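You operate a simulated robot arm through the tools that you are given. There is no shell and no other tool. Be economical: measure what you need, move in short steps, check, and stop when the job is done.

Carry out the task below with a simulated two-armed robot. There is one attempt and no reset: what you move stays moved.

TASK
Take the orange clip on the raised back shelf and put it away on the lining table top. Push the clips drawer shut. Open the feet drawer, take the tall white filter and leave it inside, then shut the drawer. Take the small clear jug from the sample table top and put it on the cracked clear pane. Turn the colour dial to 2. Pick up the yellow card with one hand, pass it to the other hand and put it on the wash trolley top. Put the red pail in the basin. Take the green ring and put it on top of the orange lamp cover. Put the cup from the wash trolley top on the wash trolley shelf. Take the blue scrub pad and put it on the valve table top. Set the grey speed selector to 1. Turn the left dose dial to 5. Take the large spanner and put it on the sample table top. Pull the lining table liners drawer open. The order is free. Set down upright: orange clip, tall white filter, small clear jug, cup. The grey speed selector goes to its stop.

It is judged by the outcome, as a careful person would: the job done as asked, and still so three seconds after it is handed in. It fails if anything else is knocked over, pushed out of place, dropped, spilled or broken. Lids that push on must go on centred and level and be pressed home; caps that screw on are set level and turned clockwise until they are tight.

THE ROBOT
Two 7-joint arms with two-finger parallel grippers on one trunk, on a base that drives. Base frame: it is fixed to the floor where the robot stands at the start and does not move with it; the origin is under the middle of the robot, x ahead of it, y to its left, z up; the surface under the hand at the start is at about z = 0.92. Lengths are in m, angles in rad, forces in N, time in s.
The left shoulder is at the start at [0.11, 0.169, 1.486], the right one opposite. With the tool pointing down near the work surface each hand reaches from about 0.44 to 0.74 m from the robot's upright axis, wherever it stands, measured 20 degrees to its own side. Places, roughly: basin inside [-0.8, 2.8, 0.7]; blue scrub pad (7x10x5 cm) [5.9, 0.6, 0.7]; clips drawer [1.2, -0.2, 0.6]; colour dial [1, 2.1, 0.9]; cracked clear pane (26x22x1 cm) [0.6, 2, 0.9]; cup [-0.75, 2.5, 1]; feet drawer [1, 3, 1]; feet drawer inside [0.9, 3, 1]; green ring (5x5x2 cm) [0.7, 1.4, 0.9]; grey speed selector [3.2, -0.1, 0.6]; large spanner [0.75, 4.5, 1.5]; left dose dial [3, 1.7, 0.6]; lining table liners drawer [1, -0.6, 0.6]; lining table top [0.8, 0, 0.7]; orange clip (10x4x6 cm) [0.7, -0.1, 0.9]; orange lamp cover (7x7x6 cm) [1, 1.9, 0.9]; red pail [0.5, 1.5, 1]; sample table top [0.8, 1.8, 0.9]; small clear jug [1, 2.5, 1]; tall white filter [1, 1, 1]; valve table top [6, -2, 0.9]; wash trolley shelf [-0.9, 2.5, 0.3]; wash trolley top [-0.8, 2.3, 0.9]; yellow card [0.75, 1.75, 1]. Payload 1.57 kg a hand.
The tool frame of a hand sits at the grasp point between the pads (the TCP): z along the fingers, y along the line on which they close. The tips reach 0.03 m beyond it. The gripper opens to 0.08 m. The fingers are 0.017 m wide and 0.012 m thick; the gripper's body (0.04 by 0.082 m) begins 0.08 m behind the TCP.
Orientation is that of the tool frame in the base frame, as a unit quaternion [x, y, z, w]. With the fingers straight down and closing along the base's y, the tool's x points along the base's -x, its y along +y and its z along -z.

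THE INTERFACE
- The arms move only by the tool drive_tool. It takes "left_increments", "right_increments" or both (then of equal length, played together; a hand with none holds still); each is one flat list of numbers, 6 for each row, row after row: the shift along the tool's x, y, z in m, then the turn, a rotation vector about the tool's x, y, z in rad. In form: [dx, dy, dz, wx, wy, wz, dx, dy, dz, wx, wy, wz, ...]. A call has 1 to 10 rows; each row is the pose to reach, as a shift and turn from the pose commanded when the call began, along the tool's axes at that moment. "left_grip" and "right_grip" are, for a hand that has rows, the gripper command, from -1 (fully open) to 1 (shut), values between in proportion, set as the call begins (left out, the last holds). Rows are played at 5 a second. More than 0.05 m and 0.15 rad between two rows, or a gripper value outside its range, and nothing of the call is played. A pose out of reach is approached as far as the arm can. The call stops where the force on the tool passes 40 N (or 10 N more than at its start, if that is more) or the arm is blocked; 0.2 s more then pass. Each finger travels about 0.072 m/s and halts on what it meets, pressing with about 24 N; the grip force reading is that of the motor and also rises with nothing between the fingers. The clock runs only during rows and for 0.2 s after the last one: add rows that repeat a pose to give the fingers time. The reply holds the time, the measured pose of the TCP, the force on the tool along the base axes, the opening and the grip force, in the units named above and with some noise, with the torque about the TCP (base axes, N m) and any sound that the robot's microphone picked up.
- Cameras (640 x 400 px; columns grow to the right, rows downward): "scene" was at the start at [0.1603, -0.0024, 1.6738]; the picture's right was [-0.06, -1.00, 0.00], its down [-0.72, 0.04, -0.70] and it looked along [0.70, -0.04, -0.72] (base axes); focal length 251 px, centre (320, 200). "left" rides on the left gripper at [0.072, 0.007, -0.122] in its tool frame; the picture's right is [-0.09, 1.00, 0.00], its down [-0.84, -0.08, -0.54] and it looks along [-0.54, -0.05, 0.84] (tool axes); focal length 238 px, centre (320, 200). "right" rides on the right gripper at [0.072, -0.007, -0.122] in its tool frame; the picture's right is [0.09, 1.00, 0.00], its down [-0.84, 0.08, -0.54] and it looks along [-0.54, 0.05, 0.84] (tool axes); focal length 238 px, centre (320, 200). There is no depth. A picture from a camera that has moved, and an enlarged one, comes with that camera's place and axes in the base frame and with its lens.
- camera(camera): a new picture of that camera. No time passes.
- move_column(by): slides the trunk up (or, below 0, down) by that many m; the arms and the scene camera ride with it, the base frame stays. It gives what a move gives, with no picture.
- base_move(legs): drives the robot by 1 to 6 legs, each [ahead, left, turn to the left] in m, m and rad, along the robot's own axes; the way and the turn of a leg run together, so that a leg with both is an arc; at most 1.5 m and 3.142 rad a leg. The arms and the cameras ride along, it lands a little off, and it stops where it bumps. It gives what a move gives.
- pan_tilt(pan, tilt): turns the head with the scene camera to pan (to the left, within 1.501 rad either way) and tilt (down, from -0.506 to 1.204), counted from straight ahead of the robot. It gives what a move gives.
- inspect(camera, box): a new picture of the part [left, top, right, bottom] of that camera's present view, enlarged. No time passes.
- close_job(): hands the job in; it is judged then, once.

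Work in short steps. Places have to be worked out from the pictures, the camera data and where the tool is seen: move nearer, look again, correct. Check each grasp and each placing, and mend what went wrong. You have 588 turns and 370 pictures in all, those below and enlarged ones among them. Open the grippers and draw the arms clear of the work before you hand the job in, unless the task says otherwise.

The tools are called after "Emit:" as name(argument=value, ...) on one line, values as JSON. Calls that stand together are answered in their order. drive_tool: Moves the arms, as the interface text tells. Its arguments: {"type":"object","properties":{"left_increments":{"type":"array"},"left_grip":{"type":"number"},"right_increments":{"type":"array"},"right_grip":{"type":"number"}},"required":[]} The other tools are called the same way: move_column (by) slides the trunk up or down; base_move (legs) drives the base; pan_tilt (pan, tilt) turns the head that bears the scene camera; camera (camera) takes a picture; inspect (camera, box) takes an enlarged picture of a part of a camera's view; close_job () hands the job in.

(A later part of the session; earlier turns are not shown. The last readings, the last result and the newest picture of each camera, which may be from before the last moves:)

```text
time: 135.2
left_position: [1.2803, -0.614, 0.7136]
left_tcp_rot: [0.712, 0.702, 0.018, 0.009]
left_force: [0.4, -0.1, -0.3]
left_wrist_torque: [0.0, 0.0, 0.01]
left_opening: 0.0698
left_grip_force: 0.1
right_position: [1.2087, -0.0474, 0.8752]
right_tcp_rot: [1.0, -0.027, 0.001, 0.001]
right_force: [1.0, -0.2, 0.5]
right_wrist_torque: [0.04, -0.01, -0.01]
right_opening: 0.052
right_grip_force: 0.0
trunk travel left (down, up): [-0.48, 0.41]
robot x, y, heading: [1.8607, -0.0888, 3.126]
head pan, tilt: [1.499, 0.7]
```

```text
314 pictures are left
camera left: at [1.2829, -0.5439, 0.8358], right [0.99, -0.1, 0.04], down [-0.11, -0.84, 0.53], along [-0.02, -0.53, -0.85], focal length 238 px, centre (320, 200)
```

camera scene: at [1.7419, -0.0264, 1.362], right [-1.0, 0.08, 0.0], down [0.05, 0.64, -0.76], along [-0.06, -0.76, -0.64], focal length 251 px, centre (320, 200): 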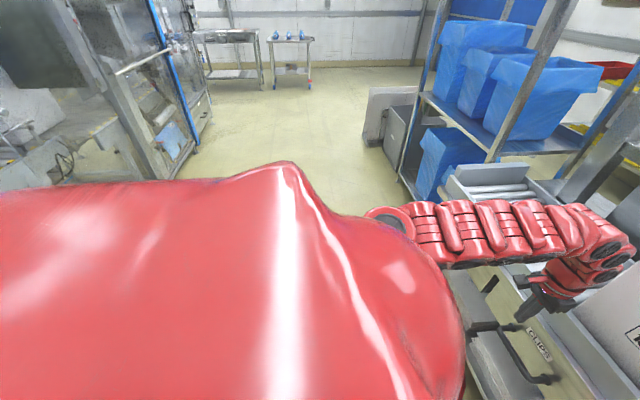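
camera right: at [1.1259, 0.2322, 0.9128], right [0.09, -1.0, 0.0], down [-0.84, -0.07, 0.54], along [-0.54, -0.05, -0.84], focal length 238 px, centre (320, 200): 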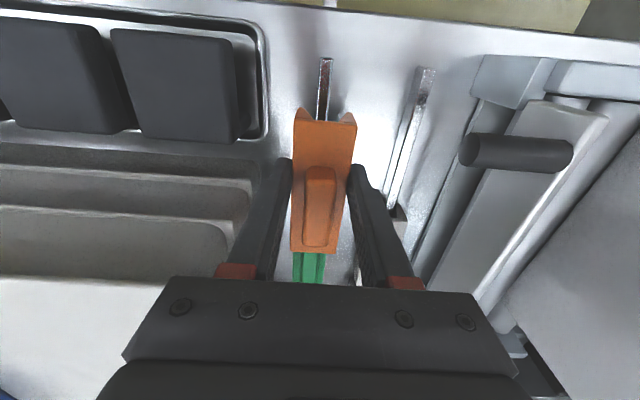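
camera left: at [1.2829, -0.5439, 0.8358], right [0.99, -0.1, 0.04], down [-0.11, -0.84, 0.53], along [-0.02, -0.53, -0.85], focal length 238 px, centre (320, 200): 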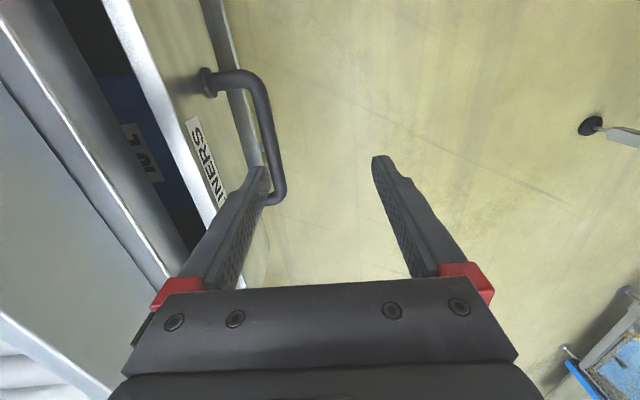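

The bar is now at x≈1.235. Shift -3 cm in x, descend, close.

Emit:
drive_tool(left_increments=[0, -0.03, 0, 0, 0, 0, 0, -0.03, 0.04, 0, 0, 0, 0, -0.03, 0.08, 0, 0, 0, 0, -0.03, 0.11, 0, 0, 0])

Emit:
camera(camera="left")

```text
time: 136.2
left_position: [1.272, -0.6019, 0.6297]
left_tcp_rot: [0.712, 0.702, 0.016, 0.01]
left_force: [-0.4, 6.2, 17.4]
left_wrist_torque: [0.08, 0.69, -0.11]
left_opening: 0.0697
left_grip_force: 0.1
left hand out of reach, approached as far as the arm can: row 1, 2, 3, 4
right_position: [1.2105, -0.0433, 0.8757]
right_tcp_rot: [1.0, -0.029, -0.001, 0.001]
right_force: [-0.1, -0.8, -0.7]
right_wrist_torque: [0.03, 0.0, 0.03]
right_opening: 0.0519
right_grip_force: 0.1
trunk travel left (down, up): [-0.48, 0.41]
robot x, y, heading: [1.8631, -0.0903, 3.13]
head pan, tilt: [1.499, 0.7]
```

```text
313 pictures are left
camera left: at [1.2745, -0.5328, 0.7524], right [0.99, -0.11, 0.04], down [-0.11, -0.84, 0.53], along [-0.03, -0.53, -0.85], focal length 238 px, centre (320, 200)
```

left: 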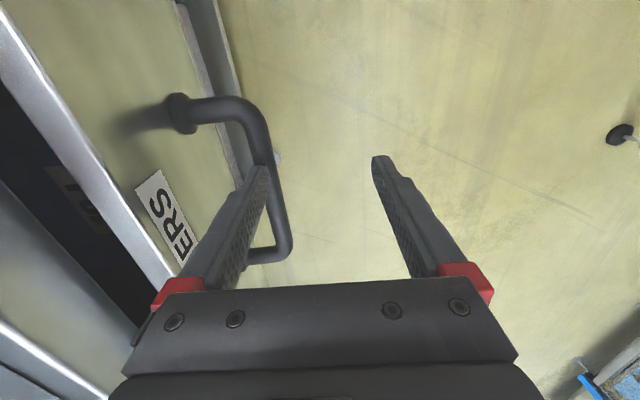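

The finger rests on the bar: the arm is at its outer limit here. Lift a bit, move the base 4 cm ahead and 8 cm left, and retry.

Emit:
drive_tool(left_increments=[0, 0, -0.04, 0, 0, 0, 0, 0, -0.06, 0, 0, 0])

Emit:
base_move(legs=[[0.03, 0.08, 0]])

Emit:
camera(camera="left")

```text
time: 136.8
left_position: [1.2703, -0.6051, 0.6862]
left_tcp_rot: [0.711, 0.702, 0.019, 0.011]
left_force: [0.1, -0.5, -0.2]
left_wrist_torque: [0.06, -0.01, -0.01]
left_opening: 0.0697
left_grip_force: 0.2
right_position: [1.209, -0.0475, 0.8746]
right_tcp_rot: [1.0, -0.028, 0.0, 0.0]
right_force: [-0.2, -0.6, 0.5]
right_wrist_torque: [0.02, -0.05, 0.01]
right_opening: 0.0519
right_grip_force: 0.0
trunk travel left (down, up): [-0.48, 0.41]
robot x, y, heading: [1.8586, -0.0874, 3.129]
head pan, tilt: [1.499, 0.7]
```

```text
time: 137.9
left_position: [1.2377, -0.682, 0.6859]
left_tcp_rot: [0.712, 0.702, 0.019, 0.009]
left_force: [0.1, -0.5, -0.2]
left_wrist_torque: [0.02, 0.01, 0.02]
left_opening: 0.0702
left_grip_force: 0.0
right_position: [1.1783, -0.1249, 0.8749]
right_tcp_rot: [1.0, -0.028, 0.0, -0.001]
right_force: [0.6, -1.0, -0.4]
right_wrist_torque: [0.01, -0.01, -0.01]
right_opening: 0.052
right_grip_force: 0.0
trunk travel left (down, up): [-0.48, 0.41]
robot x, y, heading: [1.8271, -0.1647, 3.124]
head pan, tilt: [1.499, 0.7]
```

```text
312 pictures are left
camera left: at [1.2404, -0.6125, 0.8089], right [0.99, -0.11, 0.04], down [-0.11, -0.84, 0.53], along [-0.02, -0.53, -0.85], focal length 238 px, centre (320, 200)
```

left: 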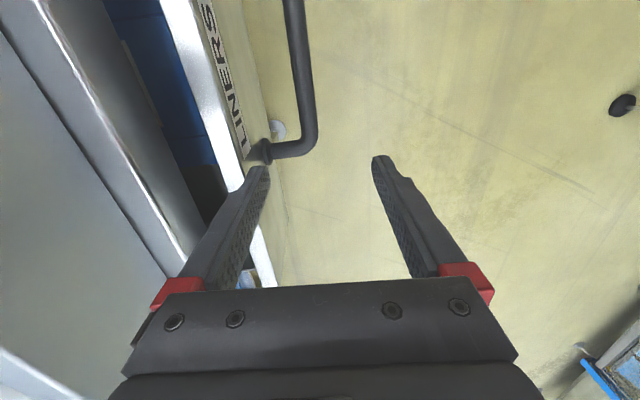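

Now the bar sits inside the fingers' span. Move +6 cm in y, descend, close and pull.

Emit:
drive_tool(left_increments=[0.03, 0.004, 0, 0, 0, 0, 0.06, 0.006, 0.01, 0, 0, 0, 0.06, 0.006, 0.05, 0, 0, 0, 0.06, 0.006, 0.082, 0, 0, 0])

Emit:
drive_tool(left_increments=[0, 0, 0, 0, 0, 0, 0, 0, 0, 0, 0, 0, 0, 0, 0, 0, 0, 0, 0, 0, 0, 0, 0, 0, 0, 0, 0, 0, 0, 0], left_grip=1)

Emit:
camera(camera="left")

```text
time: 138.9
left_position: [1.2499, -0.6206, 0.6066]
left_tcp_rot: [0.712, 0.702, 0.017, 0.009]
left_force: [-0.1, -0.2, 0.4]
left_wrist_torque: [0.0, 0.05, 0.01]
left_opening: 0.0698
left_grip_force: 0.1
right_position: [1.1782, -0.1255, 0.875]
right_tcp_rot: [1.0, -0.028, 0.0, 0.0]
right_force: [0.1, 0.1, 0.0]
right_wrist_torque: [-0.01, 0.0, -0.01]
right_opening: 0.052
right_grip_force: 0.0
trunk travel left (down, up): [-0.48, 0.41]
robot x, y, heading: [1.8288, -0.1658, 3.127]
head pan, tilt: [1.499, 0.7]
```

```text
time: 140.1
left_position: [1.2498, -0.6202, 0.6057]
left_tcp_rot: [0.712, 0.702, 0.018, 0.009]
left_force: [1.6, 3.0, -2.7]
left_wrist_torque: [0.07, 0.02, 0.55]
left_opening: 0.0155
left_grip_force: 31.2
right_position: [1.177, -0.1234, 0.8748]
right_tcp_rot: [1.0, -0.028, 0.0, 0.0]
right_force: [0.8, 0.5, -0.8]
right_wrist_torque: [-0.03, -0.02, -0.02]
right_opening: 0.0518
right_grip_force: 0.0
trunk travel left (down, up): [-0.48, 0.41]
robot x, y, heading: [1.8317, -0.1617, 3.126]
head pan, tilt: [1.499, 0.7]
```

```text
311 pictures are left
camera left: at [1.252, -0.5506, 0.7281], right [0.99, -0.11, 0.04], down [-0.11, -0.84, 0.53], along [-0.02, -0.53, -0.85], focal length 238 px, centre (320, 200)
```

left: 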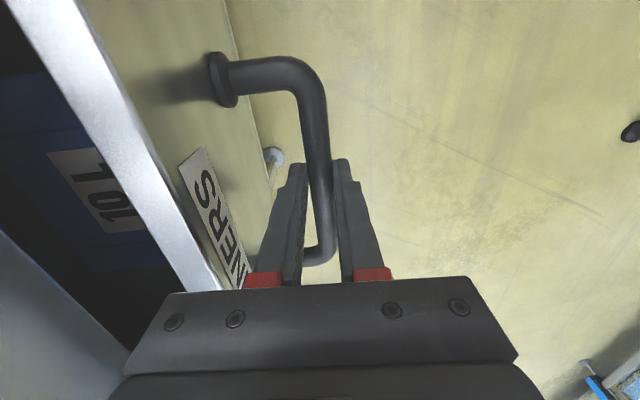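

Emit:
drive_tool(left_increments=[0, 0.025, 0, 0, 0, 0, 0, 0.05, 0, 0, 0, 0, 0, 0.075, 0, 0, 0, 0, 0, 0.1, 0, 0, 0, 0, 0, 0.125, 0, 0, 0, 0, 0, 0.15, 0, 0, 0, 0])

Emit:
camera(camera="left")

```text
time: 141.5
left_position: [1.3988, -0.6221, 0.6119]
left_tcp_rot: [0.712, 0.702, 0.02, 0.01]
left_force: [1.6, 15.0, -22.2]
left_wrist_torque: [-0.01, 0.0, 0.55]
left_opening: 0.016
left_grip_force: 31.5
right_position: [1.1774, -0.1249, 0.8733]
right_tcp_rot: [1.0, -0.028, 0.0, -0.001]
right_force: [0.1, 1.2, 0.9]
right_wrist_torque: [0.02, -0.01, -0.02]
right_opening: 0.0515
right_grip_force: 0.1
trunk travel left (down, up): [-0.48, 0.41]
robot x, y, heading: [1.8317, -0.1656, 3.127]
head pan, tilt: [1.499, 0.7]
```

```text
310 pictures are left
camera left: at [1.4002, -0.5532, 0.7346], right [0.99, -0.11, 0.04], down [-0.11, -0.84, 0.53], along [-0.02, -0.53, -0.85], focal length 238 px, centre (320, 200)
```

left: 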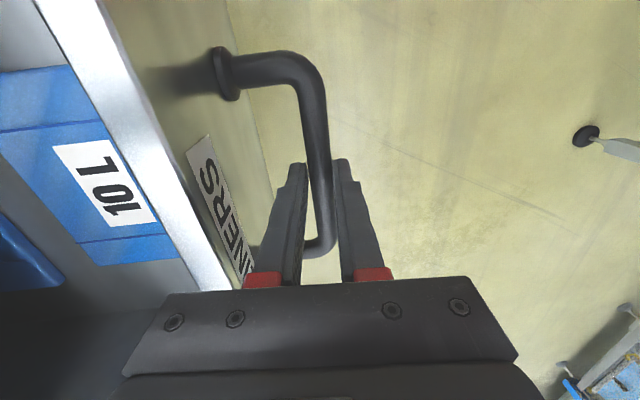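

Open ~0.19 m. Pull a further 5 cm, matching the other drawer's earlier travel.

Emit:
drive_tool(left_increments=[0, 0.02, 0.005, 0, 0, 0, 0, 0.04, 0.006, 0, 0, 0, 0, 0.055, 0.006, 0, 0, 0])

Emit:
drive_tool(left_increments=[0, 0, 0, 0, 0, 0, 0, 0, 0, 0, 0, 0, 0, 0, 0, 0, 0, 0], left_grip=-0.75)

Emit:
drive_tool(left_increments=[0, 0.012, 0, 0, 0, 0, 0, 0.012, -0.04, 0, 0, 0, 0, 0.012, -0.08, 0, 0, 0, 0, 0.012, -0.12, 0, 0, 0, 0, 0.012, -0.15, 0, 0, 0])

Emit:
camera(camera="left")

```text
time: 142.3
left_position: [1.4547, -0.6226, 0.6112]
left_tcp_rot: [0.712, 0.702, 0.017, 0.012]
left_force: [0.0, 14.8, 22.9]
left_wrist_torque: [0.35, -0.03, 0.58]
left_opening: 0.0156
left_grip_force: 31.5
right_position: [1.1793, -0.1205, 0.8756]
right_tcp_rot: [1.0, -0.028, -0.001, 0.001]
right_force: [-0.4, -0.3, 0.0]
right_wrist_torque: [-0.01, 0.01, 0.01]
right_opening: 0.052
right_grip_force: 0.1
trunk travel left (down, up): [-0.48, 0.41]
robot x, y, heading: [1.8287, -0.1686, 3.129]
head pan, tilt: [1.499, 0.7]
```

```text
time: 143.1
left_position: [1.4539, -0.6228, 0.6089]
left_tcp_rot: [0.712, 0.702, 0.018, 0.011]
left_force: [-0.3, 0.2, 1.0]
left_wrist_torque: [0.0, -0.02, -0.02]
left_opening: 0.0699
left_grip_force: 0.1
right_position: [1.1782, -0.1244, 0.8748]
right_tcp_rot: [1.0, -0.027, 0.0, 0.0]
right_force: [-0.7, 0.1, 0.5]
right_wrist_torque: [0.0, 0.01, -0.01]
right_opening: 0.0522
right_grip_force: 0.1
trunk travel left (down, up): [-0.48, 0.41]
robot x, y, heading: [1.8265, -0.1664, 3.124]
head pan, tilt: [1.499, 0.7]
```

```text
time: 144.3
left_position: [1.4643, -0.6231, 0.6621]
left_tcp_rot: [0.712, 0.702, 0.017, 0.013]
left_force: [-0.9, -1.0, 0.2]
left_wrist_torque: [0.0, 0.01, 0.05]
left_opening: 0.0701
left_grip_force: 0.0
left hand out of reach, approached as far as the arm can: row 3, 4, 5
right_position: [1.1779, -0.1235, 0.8748]
right_tcp_rot: [1.0, -0.028, 0.0, 0.0]
right_force: [0.9, 0.5, -0.2]
right_wrist_torque: [-0.01, -0.03, -0.02]
right_opening: 0.0522
right_grip_force: 0.1
trunk travel left (down, up): [-0.48, 0.41]
robot x, y, heading: [1.8316, -0.1654, 3.126]
head pan, tilt: [1.499, 0.7]
```

```text
309 pictures are left
camera left: at [1.4668, -0.5532, 0.7843], right [0.99, -0.11, 0.04], down [-0.11, -0.84, 0.53], along [-0.02, -0.53, -0.84], focal length 238 px, centre (320, 200)
```

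left: 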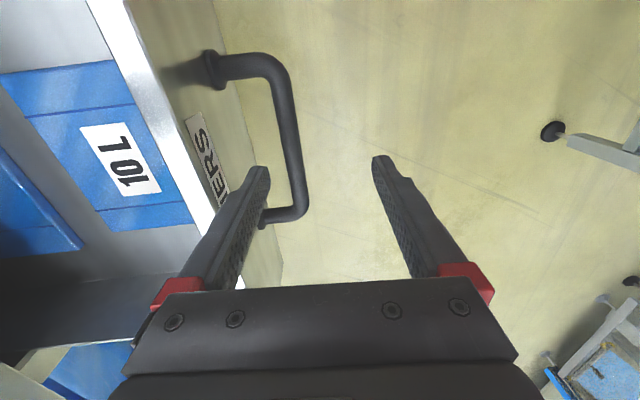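

Liners drawer is open ~0.25 m and the fingers are above the bar. Raise the trunk to clear.

Emit:
move_column(by=0.35)

Emit:
camera(camera="left")

```text
time: 147.8
left_position: [1.4641, -0.6233, 1.0125]
left_tcp_rot: [0.712, 0.702, 0.016, 0.012]
left_force: [0.6, 0.2, -0.4]
left_wrist_torque: [-0.01, -0.02, 0.04]
left_opening: 0.0701
left_grip_force: 0.1
right_position: [1.178, -0.1241, 1.2255]
right_tcp_rot: [1.0, -0.028, 0.0, 0.0]
right_force: [0.6, -0.6, 0.2]
right_wrist_torque: [-0.02, -0.01, -0.01]
right_opening: 0.0521
right_grip_force: 0.1
trunk travel left (down, up): [-0.83, 0.06]
robot x, y, heading: [1.8296, -0.165, 3.131]
head pan, tilt: [1.499, 0.7]
```

```text
308 pictures are left
camera left: at [1.4667, -0.5533, 1.1342], right [0.99, -0.11, 0.04], down [-0.11, -0.84, 0.53], along [-0.02, -0.53, -0.84], focal length 238 px, centre (320, 200)
```

left: 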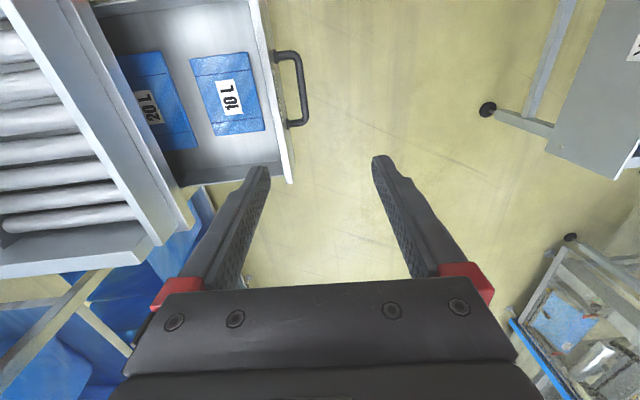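

Liners drawer done. Restore the left hand's orientation, then drive to y≈0.6 and turn to face the filling machine (+x).

Emit:
drive_tool(left_increments=[0, 0, 0, 0, 0, 0.15, 0, 0, 0, 0, 0, 0.3, 0, 0, 0, 0, 0, 0.45, 0, 0, 0, 0, 0, 0.6, 0, 0, 0, 0, 0, 0.75, 0, 0, 0, 0, 0, 0.9, 0, 0, 0, 0, 0, 1.05, 0, 0, 0, 0, 0, 1.2, 0, 0, 0, 0, 0, 1.35, 0, 0, 0, 0, 0, 1.5], left_grip=1)

Emit:
base_move(legs=[[0, -0.7, 0], [0, 0, -1.57], [0, 0, -1.57]])

Emit:
pan_tilt(pan=0, tilt=0.5)

Emit:
camera(camera="scene")

```text
time: 149.9
left_position: [1.4653, -0.6242, 1.0122]
left_tcp_rot: [0.999, 0.028, 0.021, -0.002]
left_force: [-0.1, -0.6, -0.4]
left_wrist_torque: [0.01, 0.03, 0.0]
left_opening: 0.0
left_grip_force: 21.8
right_position: [1.1782, -0.1241, 1.2243]
right_tcp_rot: [1.0, -0.028, -0.001, 0.0]
right_force: [0.3, -0.5, 0.7]
right_wrist_torque: [-0.02, 0.04, 0.01]
right_opening: 0.0521
right_grip_force: 0.1
trunk travel left (down, up): [-0.83, 0.06]
robot x, y, heading: [1.8323, -0.1675, 3.126]
head pan, tilt: [1.499, 0.7]
```

```text
time: 161.4
left_position: [2.1972, 0.9942, 1.0124]
left_tcp_rot: [-0.036, 0.999, -0.002, -0.02]
left_force: [0.1, 0.1, -0.3]
left_wrist_torque: [0.0, 0.01, 0.0]
left_opening: 0.0
left_grip_force: 20.9
right_position: [2.4904, 0.4987, 1.225]
right_tcp_rot: [0.02, 1.0, 0.001, 0.001]
right_force: [-0.2, 1.4, -0.5]
right_wrist_torque: [0.02, 0.0, 0.0]
right_opening: 0.0518
right_grip_force: 0.1
trunk travel left (down, up): [-0.83, 0.06]
robot x, y, heading: [1.8387, 0.5318, -0.002]
head pan, tilt: [1.499, 0.7]
```

```text
time: 163.0
left_position: [2.1963, 0.9932, 1.0139]
left_tcp_rot: [-0.037, 0.999, -0.001, -0.02]
left_force: [-0.1, -0.8, 0.4]
left_wrist_torque: [-0.03, -0.04, 0.0]
left_opening: 0.0003
left_grip_force: 21.3
right_position: [2.4904, 0.4997, 1.2245]
right_tcp_rot: [0.02, 1.0, 0.0, 0.0]
right_force: [0.7, -0.5, -0.6]
right_wrist_torque: [-0.05, -0.01, 0.0]
right_opening: 0.0522
right_grip_force: 0.1
trunk travel left (down, up): [-0.83, 0.06]
robot x, y, heading: [1.8412, 0.5287, 0.001]
head pan, tilt: [0.0, 0.499]
```

```text
307 pictures are left
camera scene: at [2.0113, 0.5322, 1.7297], right [0.0, -1.0, 0.0], down [-0.48, 0.0, -0.88], along [0.88, 0.0, -0.48], focal length 251 px, centre (320, 200)
```

scene: 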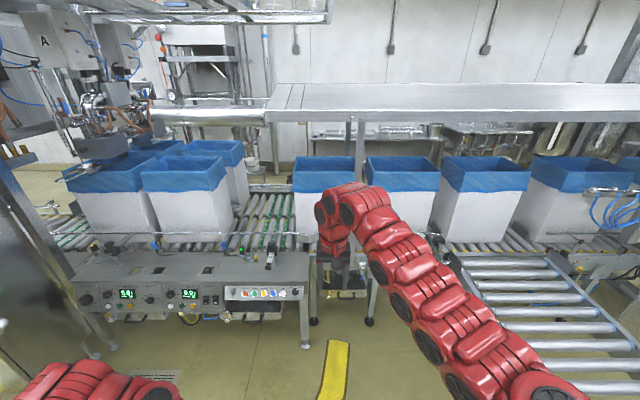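

Emit:
inspect(camera="scene", box=[60, 240, 320, 350])

Emit:
camera(camera="right")

```text
2.46 times, centred on (190, 295) of scene
camera zoom: at [2.0113, 0.5322, 1.7297], right [0.0, -1.0, 0.0], down [-0.48, 0.0, -0.88], along [0.88, 0.0, -0.48], focal length 618 px, centre (640, -34)
```

zoom: 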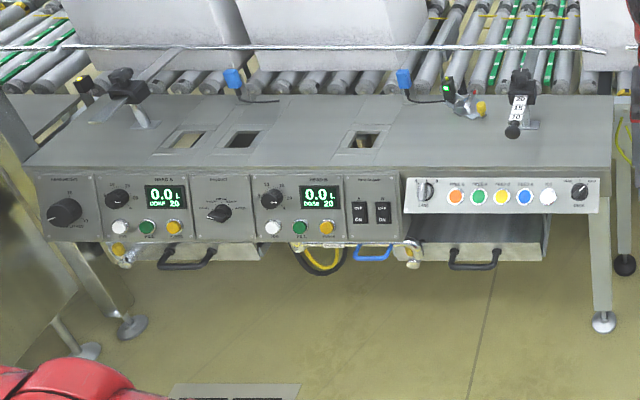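

```text
305 pictures are left
camera right: at [2.4189, 0.4944, 1.3468], right [-0.05, 1.0, 0.0], down [0.84, 0.04, 0.54], along [0.54, 0.03, -0.84], focal length 238 px, centre (320, 200)
```

right: 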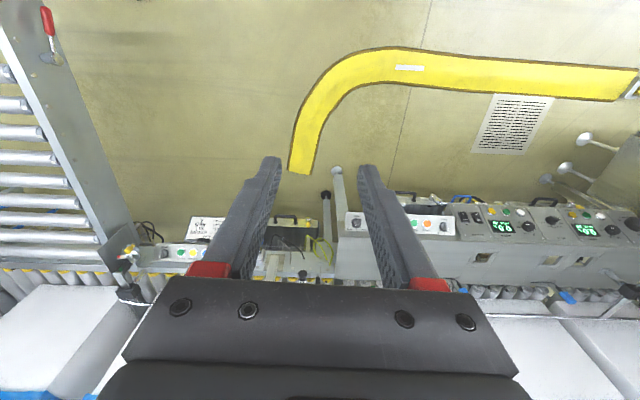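

The left dose dial is at about (2.99,1.71,0.6). First the speed selector: drive nearer to (2.35, 0.25) and look with the right hand's camera and the head.

Emit:
base_move(legs=[[0.3, -0.2, 0]])

Emit:
pan_tilt(pan=-0.1, tilt=0.75)

Emit:
camera(camera="scene")

Emit:
camera(camera="right")

```text
time: 165.3
left_position: [2.4924, 0.7958, 1.0118]
left_tcp_rot: [-0.037, 0.999, -0.002, -0.02]
left_force: [0.2, -0.5, -0.1]
left_wrist_torque: [-0.01, 0.05, -0.01]
left_opening: 0.0
left_grip_force: 21.0
right_position: [2.7892, 0.3, 1.2248]
right_tcp_rot: [0.018, 1.0, 0.0, 0.001]
right_force: [0.1, 0.6, 0.1]
right_wrist_torque: [-0.01, -0.02, 0.03]
right_opening: 0.0517
right_grip_force: 0.1
trunk travel left (down, up): [-0.83, 0.06]
robot x, y, heading: [2.141, 0.3279, 0.003]
head pan, tilt: [0.0, 0.499]
```

```text
time: 166.1
left_position: [2.4933, 0.7942, 1.0126]
left_tcp_rot: [-0.038, 0.999, -0.002, -0.021]
left_force: [0.6, -0.7, 0.0]
left_wrist_torque: [0.02, -0.01, 0.0]
left_opening: 0.0
left_grip_force: 21.5
right_position: [2.7889, 0.301, 1.2249]
right_tcp_rot: [0.019, 1.0, -0.001, 0.0]
right_force: [-0.4, 0.2, -0.4]
right_wrist_torque: [0.01, -0.01, 0.01]
right_opening: 0.0517
right_grip_force: 0.1
trunk travel left (down, up): [-0.83, 0.06]
robot x, y, heading: [2.1392, 0.3315, 0.004]
head pan, tilt: [-0.099, 0.75]
```

```text
304 pictures are left
camera scene: at [2.3012, 0.324, 1.7077], right [-0.1, -1.0, 0.0], down [-0.68, 0.07, -0.73], along [0.73, -0.07, -0.68], focal length 251 px, centre (320, 200)
```

scene: 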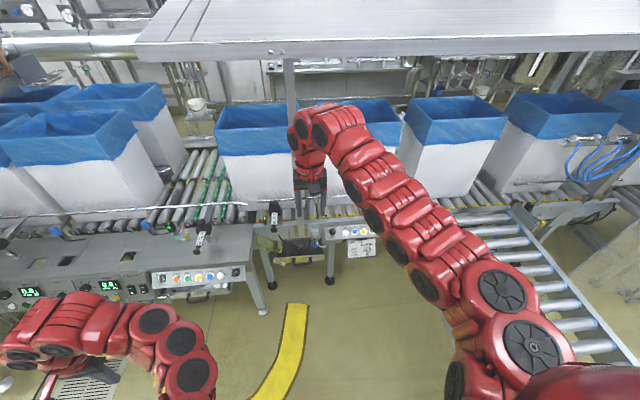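

```text
303 pictures are left
camera right: at [2.7172, 0.2955, 1.3466], right [-0.06, 1.0, 0.0], down [0.84, 0.05, 0.54], along [0.54, 0.03, -0.84], focal length 238 px, centre (320, 200)
```

right: 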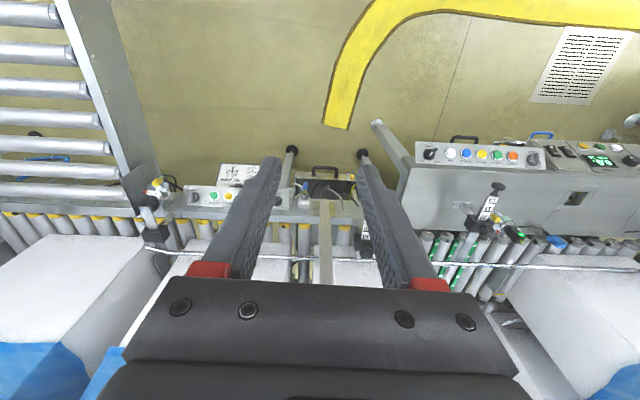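

Emit:
inspect(camera="right", box=[120, 130, 300, 260])

Emit:
inspect(camera="scene", box=[240, 190, 400, 290])

```text
3.08 times, centred on (210, 195) of right
camera zoom: at [2.7172, 0.2955, 1.3466], right [-0.06, 1.0, 0.0], down [0.84, 0.05, 0.54], along [0.54, 0.03, -0.84], focal length 733 px, centre (658, 215)
```

zoom: 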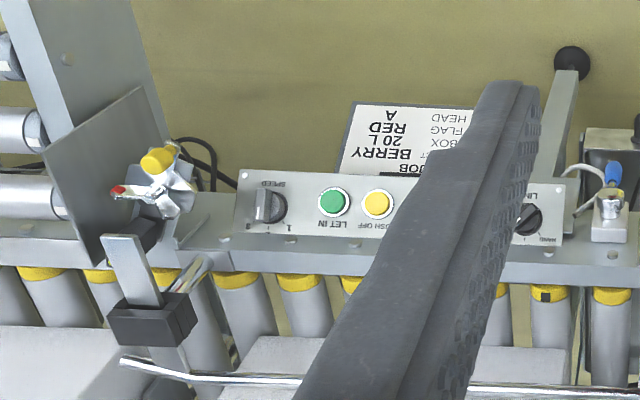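

```text
4.00 times, centred on (320, 240) of scene
camera zoom: at [2.3012, 0.324, 1.7077], right [-0.1, -1.0, 0.0], down [-0.68, 0.07, -0.73], along [0.73, -0.07, -0.68], focal length 1004 px, centre (320, 40)
```

zoom: 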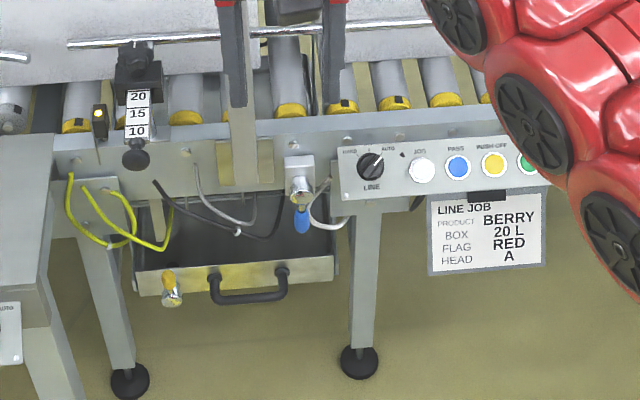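

Emit:
inspect(camera="right", box=[180, 175, 260, 215])

Emit:
inspect(camera="scene", box=[320, 215, 384, 255])

```text
8.00 times, centred on (220, 195) of right
camera zoom: at [2.7172, 0.2955, 1.3466], right [-0.06, 1.0, 0.0], down [0.84, 0.05, 0.54], along [0.54, 0.03, -0.84], focal length 1907 px, centre (1120, 240)
```

zoom: 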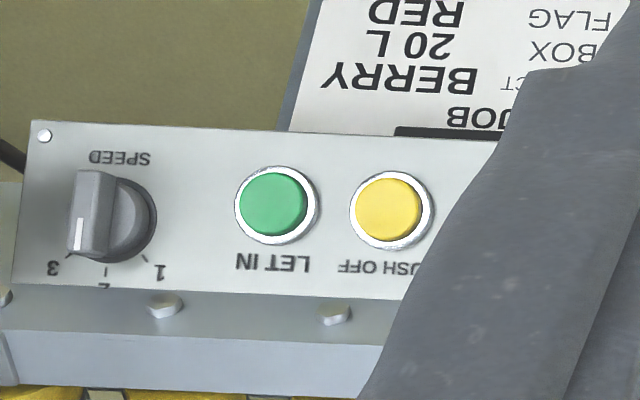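

```text
10.00 times, centred on (352, 235) of scene
camera zoom: at [2.3012, 0.324, 1.7077], right [-0.1, -1.0, 0.0], down [-0.68, 0.07, -0.73], along [0.73, -0.07, -0.68], focal length 2511 px, centre (0, -150)
```

zoom: 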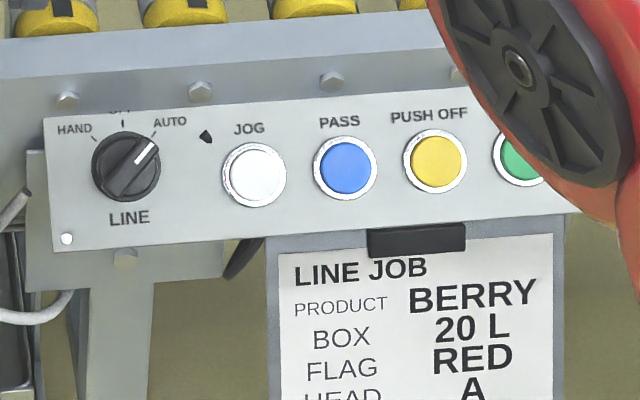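

The knob (marks 1-2-3, now at 3) sits at ≈(3.21,-0.15,0.6) on a panel sloped ~45°. Raise the left hand, tilt the right tool 45° forward with 45° roll, then lower the trunk and drive closer.

Emit:
drive_tool(right_increments=[0, 0, 0, 0, -0.13, 0, 0, 0, 0, 0, -0.26, 0, 0, 0, 0, 0, -0.39, 0, 0, 0, 0, 0, -0.52, 0, 0, 0, 0, 0, -0.65, 0, 0, 0, 0, 0, -0.785, 0], left_increments=[0, 0, -0.03, 0, 0, 0, 0, 0, -0.06, 0, 0, 0, 0, 0, -0.09, 0, 0, 0, 0, 0, -0.12, 0, 0, 0, 0, 0, -0.15, 0, 0, 0, 0, 0, -0.18, 0, 0, 0])

Emit:
camera(camera="right")

```text
time: 167.4
left_position: [2.441, 0.7346, 1.0985]
left_tcp_rot: [-0.033, 0.999, 0.035, -0.019]
left_force: [0.1, 0.1, -0.4]
left_wrist_torque: [0.0, 0.02, 0.0]
left_opening: 0.0001
left_grip_force: 21.0
left hand out of reach, approached as far as the arm can: row 1, 2, 3, 4, 5, 6
right_position: [2.7886, 0.297, 1.2237]
right_tcp_rot: [0.018, 0.924, -0.007, 0.382]
right_force: [-0.5, -0.6, -0.7]
right_wrist_torque: [0.0, 0.03, 0.0]
right_opening: 0.0519
right_grip_force: 0.1
right hand out of reach, approached as far as the arm can: row 2, 3
trunk travel left (down, up): [-0.83, 0.06]
robot x, y, heading: [2.1363, 0.3277, 0.006]
head pan, tilt: [-0.099, 0.75]
```

```text
298 pictures are left
camera right: at [2.6511, 0.2949, 1.2593], right [-0.02, 1.0, -0.06], down [0.21, 0.07, 0.97], along [0.98, 0.01, -0.21], focal length 238 px, centre (320, 200)
```

right: 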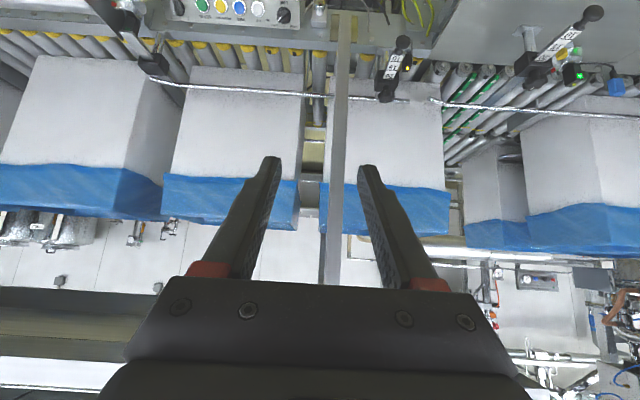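

Emit:
move_column(by=-0.28)

Emit:
base_move(legs=[[0.22, -0.24, 0]])

Emit:
drive_tool(right_increments=[0, 0, 0, 0, 0, 0.14, 0, 0, 0, 0, 0, 0.28, 0, 0, 0, 0, 0, 0.42, 0, 0, 0, 0, 0, 0.56, 0, 0, 0, 0, 0, 0.7, 0, 0, 0, 0, 0, 0.785])

Emit:
camera(camera="right")

Emit:
camera(camera="scene")

```text
time: 170.3
left_position: [2.4386, 0.7359, 0.8177]
left_tcp_rot: [-0.033, 0.999, 0.034, -0.02]
left_force: [0.0, 0.0, -0.7]
left_wrist_torque: [-0.01, 0.02, 0.01]
left_opening: 0.0001
left_grip_force: 21.9
right_position: [2.7892, 0.3008, 0.9459]
right_tcp_rot: [0.016, 0.924, -0.007, 0.383]
right_force: [0.6, 0.0, 0.0]
right_wrist_torque: [0.0, -0.01, 0.02]
right_opening: 0.0521
right_grip_force: 0.0
trunk travel left (down, up): [-0.55, 0.34]
robot x, y, heading: [2.1402, 0.3307, 0.001]
head pan, tilt: [-0.099, 0.75]
```

```text
time: 172.4
left_position: [2.6617, 0.4993, 0.8176]
left_tcp_rot: [-0.033, 0.999, 0.034, -0.018]
left_force: [0.0, -0.6, 0.8]
left_wrist_torque: [0.0, 0.03, -0.02]
left_opening: 0.0002
left_grip_force: 21.0
right_position: [3.0116, 0.0634, 0.9444]
right_tcp_rot: [0.016, 0.924, -0.007, 0.383]
right_force: [-0.2, -0.9, 0.0]
right_wrist_torque: [0.0, 0.01, 0.0]
right_opening: 0.0519
right_grip_force: 0.1
trunk travel left (down, up): [-0.55, 0.34]
robot x, y, heading: [2.3632, 0.0934, 0.006]
head pan, tilt: [-0.099, 0.75]
```

```text
time: 173.8
left_position: [2.6617, 0.5002, 0.8197]
left_tcp_rot: [-0.034, 0.999, 0.034, -0.019]
left_force: [0.3, -0.3, -0.7]
left_wrist_torque: [-0.02, 0.01, 0.03]
left_opening: 0.0001
left_grip_force: 21.8
right_position: [3.0127, 0.0642, 0.9462]
right_tcp_rot: [0.369, 0.847, 0.141, 0.356]
right_force: [0.4, 0.0, -0.9]
right_wrist_torque: [-0.01, 0.0, 0.03]
right_opening: 0.0518
right_grip_force: 0.1
trunk travel left (down, up): [-0.55, 0.34]
robot x, y, heading: [2.3606, 0.0934, 0.005]
head pan, tilt: [-0.099, 0.75]
```

```text
297 pictures are left
camera right: at [2.8881, 0.1154, 0.9921], right [0.48, 0.75, 0.45], down [0.05, -0.54, 0.84], along [0.88, -0.38, -0.3], focal length 238 px, centre (320, 200)
```

right: 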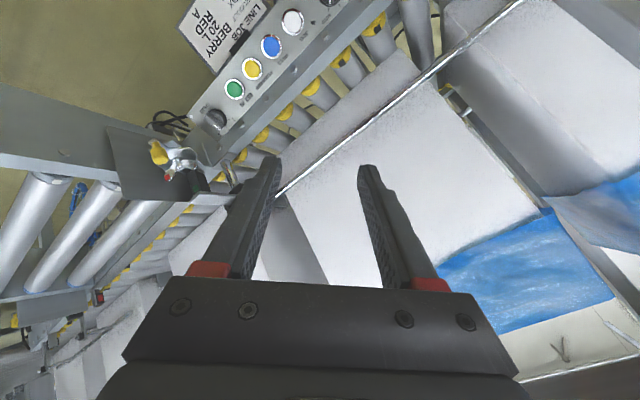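

```text
296 pictures are left
camera scene: at [2.5231, 0.0879, 1.4277], right [-0.09, -1.0, 0.0], down [-0.68, 0.06, -0.73], along [0.73, -0.07, -0.68], focal length 251 px, centre (320, 200)
```

scene: 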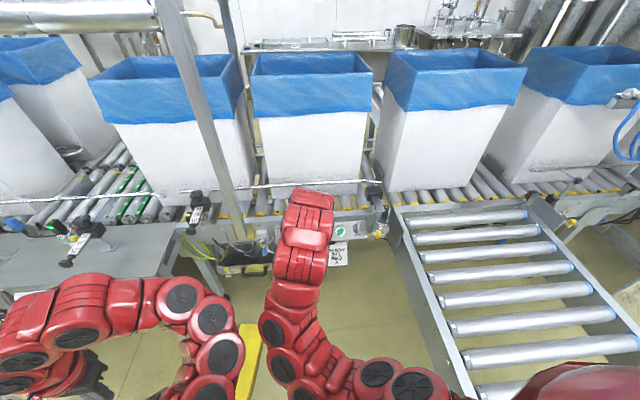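

Emit:
inspect(camera="right", box=[130, 40, 290, 200])

```text
2.50 times, centred on (210, 120) of right
camera zoom: at [2.8881, 0.1154, 0.9921], right [0.48, 0.75, 0.45], down [0.05, -0.54, 0.84], along [0.88, -0.38, -0.3], focal length 596 px, centre (595, 400)
```

zoom: 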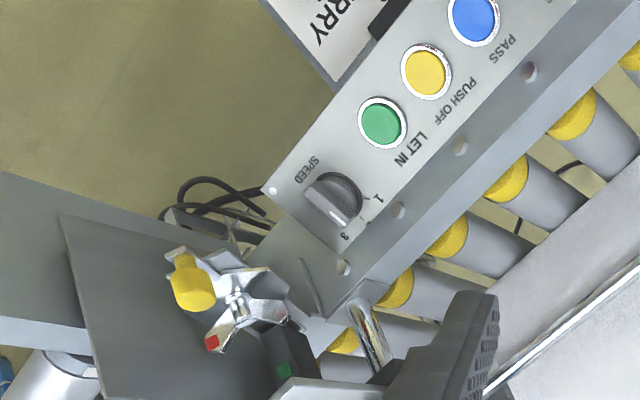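

Emit:
base_move(legs=[[0.1, 0, 0]])

Emit:
drive_tool(right_increments=[0, -0.04, 0.02, 0, 0, 0, 0, -0.08, 0.04, 0, 0, 0, 0, -0.12, 0.06, 0, 0, 0, 0, -0.16, 0.08, 0, 0, 0, 0, -0.2, 0.1, 0, 0, 0, 0, -0.235, 0.12, 0, 0, 0, 0, -0.265, 0.14, 0, 0, 0])

Emit:
camera(camera="right")

```text
time: 175.0
left_position: [2.7622, 0.5002, 0.8188]
left_tcp_rot: [-0.034, 0.999, 0.033, -0.019]
left_force: [0.3, 0.2, -0.1]
left_wrist_torque: [0.0, 0.03, -0.01]
left_opening: 0.0
left_grip_force: 21.2
right_position: [3.1132, 0.0654, 0.9446]
right_tcp_rot: [0.368, 0.848, 0.14, 0.356]
right_force: [-0.1, 0.2, -0.6]
right_wrist_torque: [-0.03, -0.03, -0.02]
right_opening: 0.0518
right_grip_force: 0.0
trunk travel left (down, up): [-0.55, 0.34]
robot x, y, heading: [2.4631, 0.092, 0.003]
head pan, tilt: [-0.099, 0.75]
```

```text
time: 176.6
left_position: [2.7628, 0.501, 0.8187]
left_tcp_rot: [-0.034, 0.999, 0.035, -0.019]
left_force: [-0.6, 1.0, 0.1]
left_wrist_torque: [0.01, -0.02, -0.02]
left_opening: 0.0
left_grip_force: 21.5
right_position: [3.0736, -0.1219, 0.7125]
right_tcp_rot: [0.368, 0.847, 0.14, 0.356]
right_force: [0.2, 0.3, -0.3]
right_wrist_torque: [0.05, -0.01, -0.02]
right_opening: 0.0518
right_grip_force: 0.1
trunk travel left (down, up): [-0.55, 0.34]
robot x, y, heading: [2.4639, 0.0945, -0.001]
head pan, tilt: [-0.099, 0.75]
```

```text
294 pictures are left
camera right: at [2.9489, -0.0709, 0.7608], right [0.48, 0.75, 0.45], down [0.06, -0.54, 0.84], along [0.88, -0.38, -0.3], focal length 238 px, centre (320, 200)
```

right: 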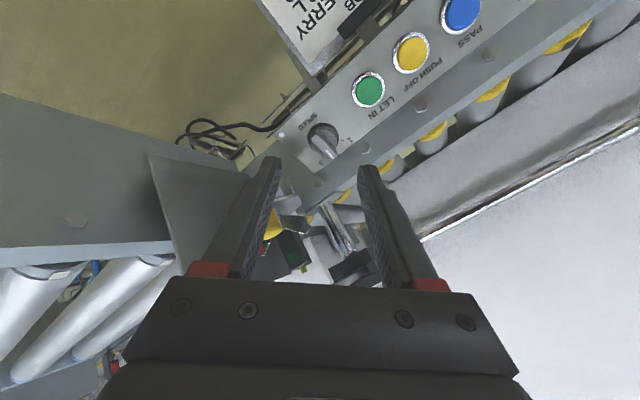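

Emit:
inspect(camera="right", box=[270, 60, 400, 200])

```text
2.86 times, centred on (335, 130) of right
camera zoom: at [2.9489, -0.0709, 0.7608], right [0.48, 0.75, 0.45], down [0.06, -0.54, 0.84], along [0.88, -0.38, -0.3], focal length 681 px, centre (277, 400)
```

zoom: 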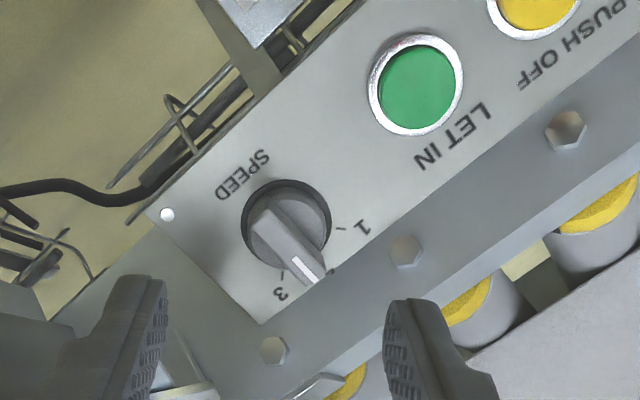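

The bar actually points to "2" (parallax misled before). Roll back to 0 so the fingers close across the bar horizontally.

Emit:
drive_tool(right_increments=[0, 0, 0, 0, 0, -0.14, 0, 0, 0, 0, 0, -0.28, 0, 0, 0, 0, 0, -0.42, 0, 0, 0, 0, 0, -0.56, 0, 0, 0, 0, 0, -0.7, 0, 0, 0, 0, 0, -0.8])

Emit:
inspect(camera="right", box=[200, 40, 440, 240])

```text
time: 178.0
left_position: [2.7631, 0.5012, 0.8194]
left_tcp_rot: [-0.034, 0.999, 0.035, -0.018]
left_force: [-0.1, 0.4, -0.3]
left_wrist_torque: [-0.03, 0.01, 0.01]
left_opening: 0.0
left_grip_force: 21.6
right_position: [3.0725, -0.1203, 0.7136]
right_tcp_rot: [0.008, 0.924, -0.009, 0.383]
right_force: [0.4, 0.5, 0.0]
right_wrist_torque: [0.02, 0.0, -0.02]
right_opening: 0.0519
right_grip_force: 0.0
trunk travel left (down, up): [-0.55, 0.34]
robot x, y, heading: [2.4635, 0.0909, 0.001]
head pan, tilt: [-0.099, 0.75]
```

```text
2.00 times, centred on (320, 140) of right
camera zoom: at [2.9358, -0.124, 0.7493], right [-0.04, 1.0, -0.08], down [0.21, 0.08, 0.97], along [0.98, 0.03, -0.21], focal length 477 px, centre (320, 320)
```

zoom: 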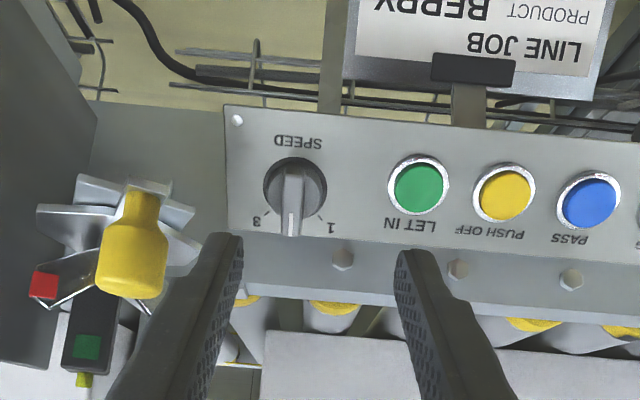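

Pointer is at 2 now; 1 is a step to the operator's left. Align the tilt to the panel (~40°) and approach to ~5 cm.

Emit:
drive_tool(right_increments=[-0.004, -0.005, 0.03, 0, -0.03, 0, -0.008, -0.011, 0.06, 0, -0.06, 0, -0.013, -0.016, 0.095, 0, -0.085, 0])

Emit:
camera(camera="right")

```text
time: 178.8
left_position: [2.7622, 0.5016, 0.8187]
left_tcp_rot: [-0.032, 0.999, 0.033, -0.017]
left_force: [0.3, 0.4, -0.1]
left_wrist_torque: [0.01, 0.12, 0.01]
left_opening: 0.0
left_grip_force: 21.5
right_position: [3.1306, -0.1404, 0.6699]
right_tcp_rot: [0.011, 0.909, -0.016, 0.417]
right_force: [-51.6, 8.7, 32.9]
right_wrist_torque: [-1.15, 0.43, -1.92]
right_opening: 0.0435
right_grip_force: 0.2
trunk travel left (down, up): [-0.55, 0.34]
robot x, y, heading: [2.4625, 0.0968, 0.005]
head pan, tilt: [-0.099, 0.75]
stopped in row 3 (right hand): the force on the tool passed its limit at 176 N (the readings are from after the stop); the commanded pose is now the measured one
```

```text
291 pictures are left
camera right: at [2.9906, -0.1418, 0.6951], right [-0.03, 1.0, -0.09], down [0.14, 0.09, 0.99], along [0.99, 0.01, -0.14], focal length 238 px, centre (320, 200)
```

right: 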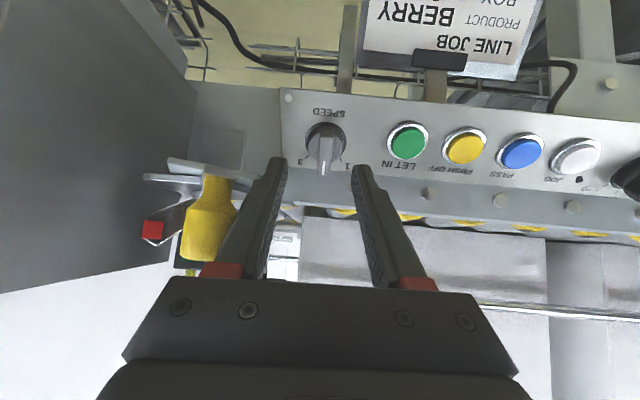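

The left finger bumped the yellow clamp knob. Back off straight and look.

Emit:
drive_tool(right_increments=[0, 0, -0.03, 0, 0, 0, 0, 0, -0.06, 0, 0, 0, 0, 0, -0.08, 0, 0, 0])

Emit:
camera(camera="right")

Emit:
pan_tilt(pan=-0.3, tilt=0.75)

Emit:
inspect(camera="scene", box=[220, 100, 420, 260])

```text
time: 179.6
left_position: [2.7631, 0.5, 0.8189]
left_tcp_rot: [-0.032, 0.999, 0.033, -0.018]
left_force: [-0.1, 0.1, 0.2]
left_wrist_torque: [0.0, 0.01, 0.0]
left_opening: 0.0
left_grip_force: 20.9
right_position: [3.0737, -0.1372, 0.7185]
right_tcp_rot: [0.011, 0.909, -0.016, 0.416]
right_force: [0.3, -0.2, 0.4]
right_wrist_torque: [0.0, -0.02, 0.0]
right_opening: 0.052
right_grip_force: 0.0
trunk travel left (down, up): [-0.55, 0.34]
robot x, y, heading: [2.463, 0.0936, 0.002]
head pan, tilt: [-0.099, 0.75]
```

```text
290 pictures are left
camera right: at [2.9336, -0.139, 0.7445], right [-0.03, 1.0, -0.09], down [0.14, 0.09, 0.99], along [0.99, 0.02, -0.14], focal length 238 px, centre (320, 200)
```

right: 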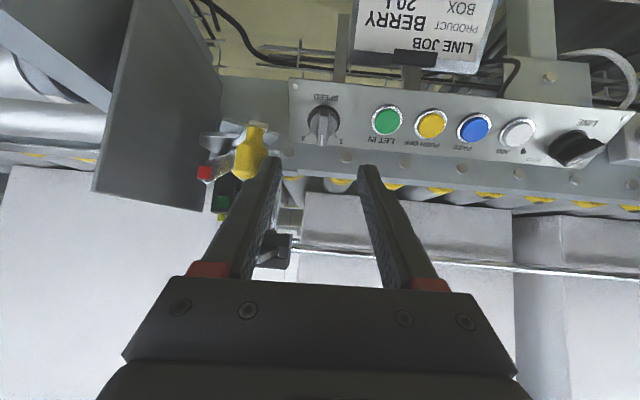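

```text
time: 180.3
left_position: [2.7631, 0.5005, 0.8178]
left_tcp_rot: [-0.032, 0.999, 0.033, -0.019]
left_force: [0.5, -0.1, 0.5]
left_wrist_torque: [-0.01, 0.03, -0.01]
left_opening: 0.0001
left_grip_force: 22.0
right_position: [3.0724, -0.1375, 0.7178]
right_tcp_rot: [0.011, 0.91, -0.014, 0.415]
right_force: [0.3, -0.5, 0.1]
right_wrist_torque: [0.0, 0.0, 0.0]
right_opening: 0.0522
right_grip_force: 0.0
trunk travel left (down, up): [-0.55, 0.34]
robot x, y, heading: [2.4602, 0.0932, 0.004]
head pan, tilt: [-0.3, 0.75]
```

```text
2.50 times, centred on (320, 180) of scene
camera zoom: at [2.6207, 0.0719, 1.4277], right [-0.29, -0.96, 0.0], down [-0.65, 0.2, -0.73], along [0.7, -0.21, -0.68], focal length 628 px, centre (320, 250)
```

zoom: 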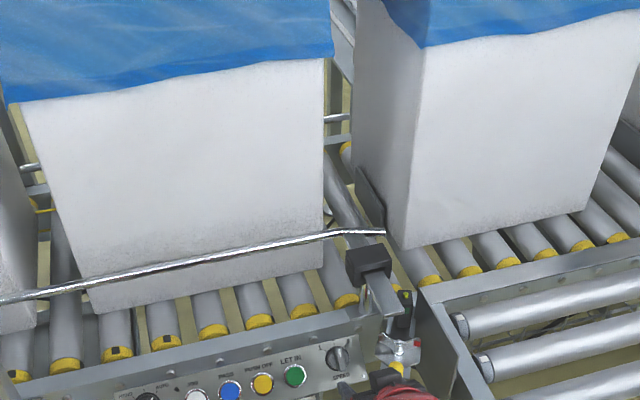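

The yellow clamp knob ends near (3.09,-0.187,0.708), too close for the full gripper width. I'll use closed fingers rolled 90° (narrow side) and push the bar's tip toward 1. Roll now, shifting 3 cm to +y, and look.

Emit:
drive_tool(right_increments=[0, 0.015, -0.01, 0, 0, 0, 0, 0.03, -0.02, 0, 0, 0.15, 0, 0.03, -0.02, 0, 0, 0.3, 0, 0.03, -0.02, 0, 0, 0.45, 0, 0.03, -0.02, 0, 0, 0.6, 0, 0.03, -0.02, 0, 0, 0.75, 0, 0.03, -0.02, 0, 0, 0.9, 0, 0.03, -0.02, 0, 0, 1.05, 0, 0.03, -0.02, 0, 0, 1.2, 0, 0.03, -0.02, 0, 0, 1.35], right_grip=1)

Emit:
drive_tool(right_increments=[0, 0, 0, 0, 0, 0.1, 0, 0, 0, 0, 0, 0.2])

Emit:
camera(camera="right")

```text
time: 182.5
left_position: [2.7626, 0.5002, 0.8193]
left_tcp_rot: [-0.033, 0.999, 0.033, -0.018]
left_force: [0.3, -0.5, 0.1]
left_wrist_torque: [0.01, -0.01, 0.02]
left_opening: 0.0
left_grip_force: 21.3
right_position: [3.0588, -0.1062, 0.7312]
right_tcp_rot: [0.577, 0.703, 0.248, 0.333]
right_force: [-0.8, -0.8, 0.5]
right_wrist_torque: [0.0, 0.01, 0.0]
right_opening: 0.0002
right_grip_force: 21.5
trunk travel left (down, up): [-0.55, 0.34]
robot x, y, heading: [2.4628, 0.0938, 0.004]
head pan, tilt: [-0.3, 0.75]
```

```text
time: 183.1
left_position: [2.7637, 0.4999, 0.8185]
left_tcp_rot: [-0.031, 0.999, 0.034, -0.018]
left_force: [-0.6, -0.9, 0.0]
left_wrist_torque: [0.0, 0.0, 0.0]
left_opening: 0.0001
left_grip_force: 21.4
right_position: [3.0582, -0.1066, 0.7294]
right_tcp_rot: [0.645, 0.642, 0.28, 0.306]
right_force: [-0.8, 0.0, 0.0]
right_wrist_torque: [0.0, -0.02, 0.01]
right_opening: 0.0002
right_grip_force: 21.0
trunk travel left (down, up): [-0.55, 0.34]
robot x, y, heading: [2.4615, 0.0908, 0.003]
head pan, tilt: [-0.3, 0.75]
```

```text
288 pictures are left
camera right: at [2.9636, -0.0304, 0.8036], right [0.66, 0.1, 0.75], down [-0.37, -0.82, 0.44], along [0.66, -0.57, -0.5], focal length 238 px, centre (320, 200)
```

right: 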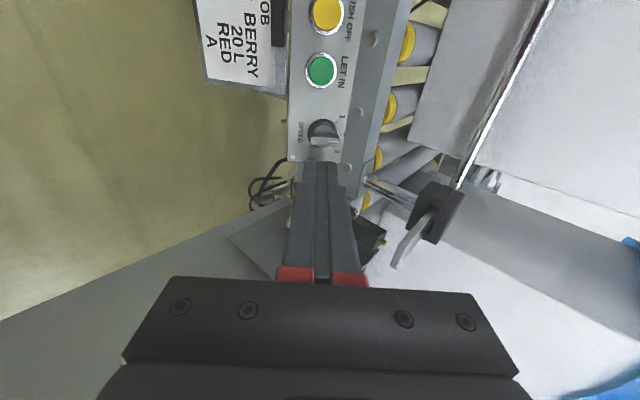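

Emit:
inspect(camera="right", box=[270, 90, 400, 180])

```text
4.44 times, centred on (335, 135) of right
camera zoom: at [2.9636, -0.0304, 0.8036], right [0.66, 0.1, 0.75], down [-0.37, -0.82, 0.44], along [0.66, -0.57, -0.5], focal length 1059 px, centre (253, 489)
```

zoom: 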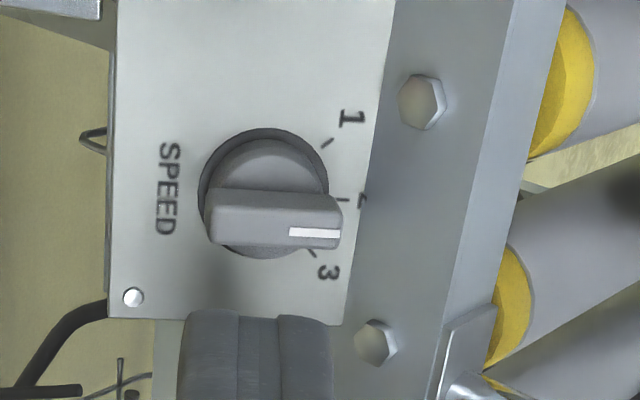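

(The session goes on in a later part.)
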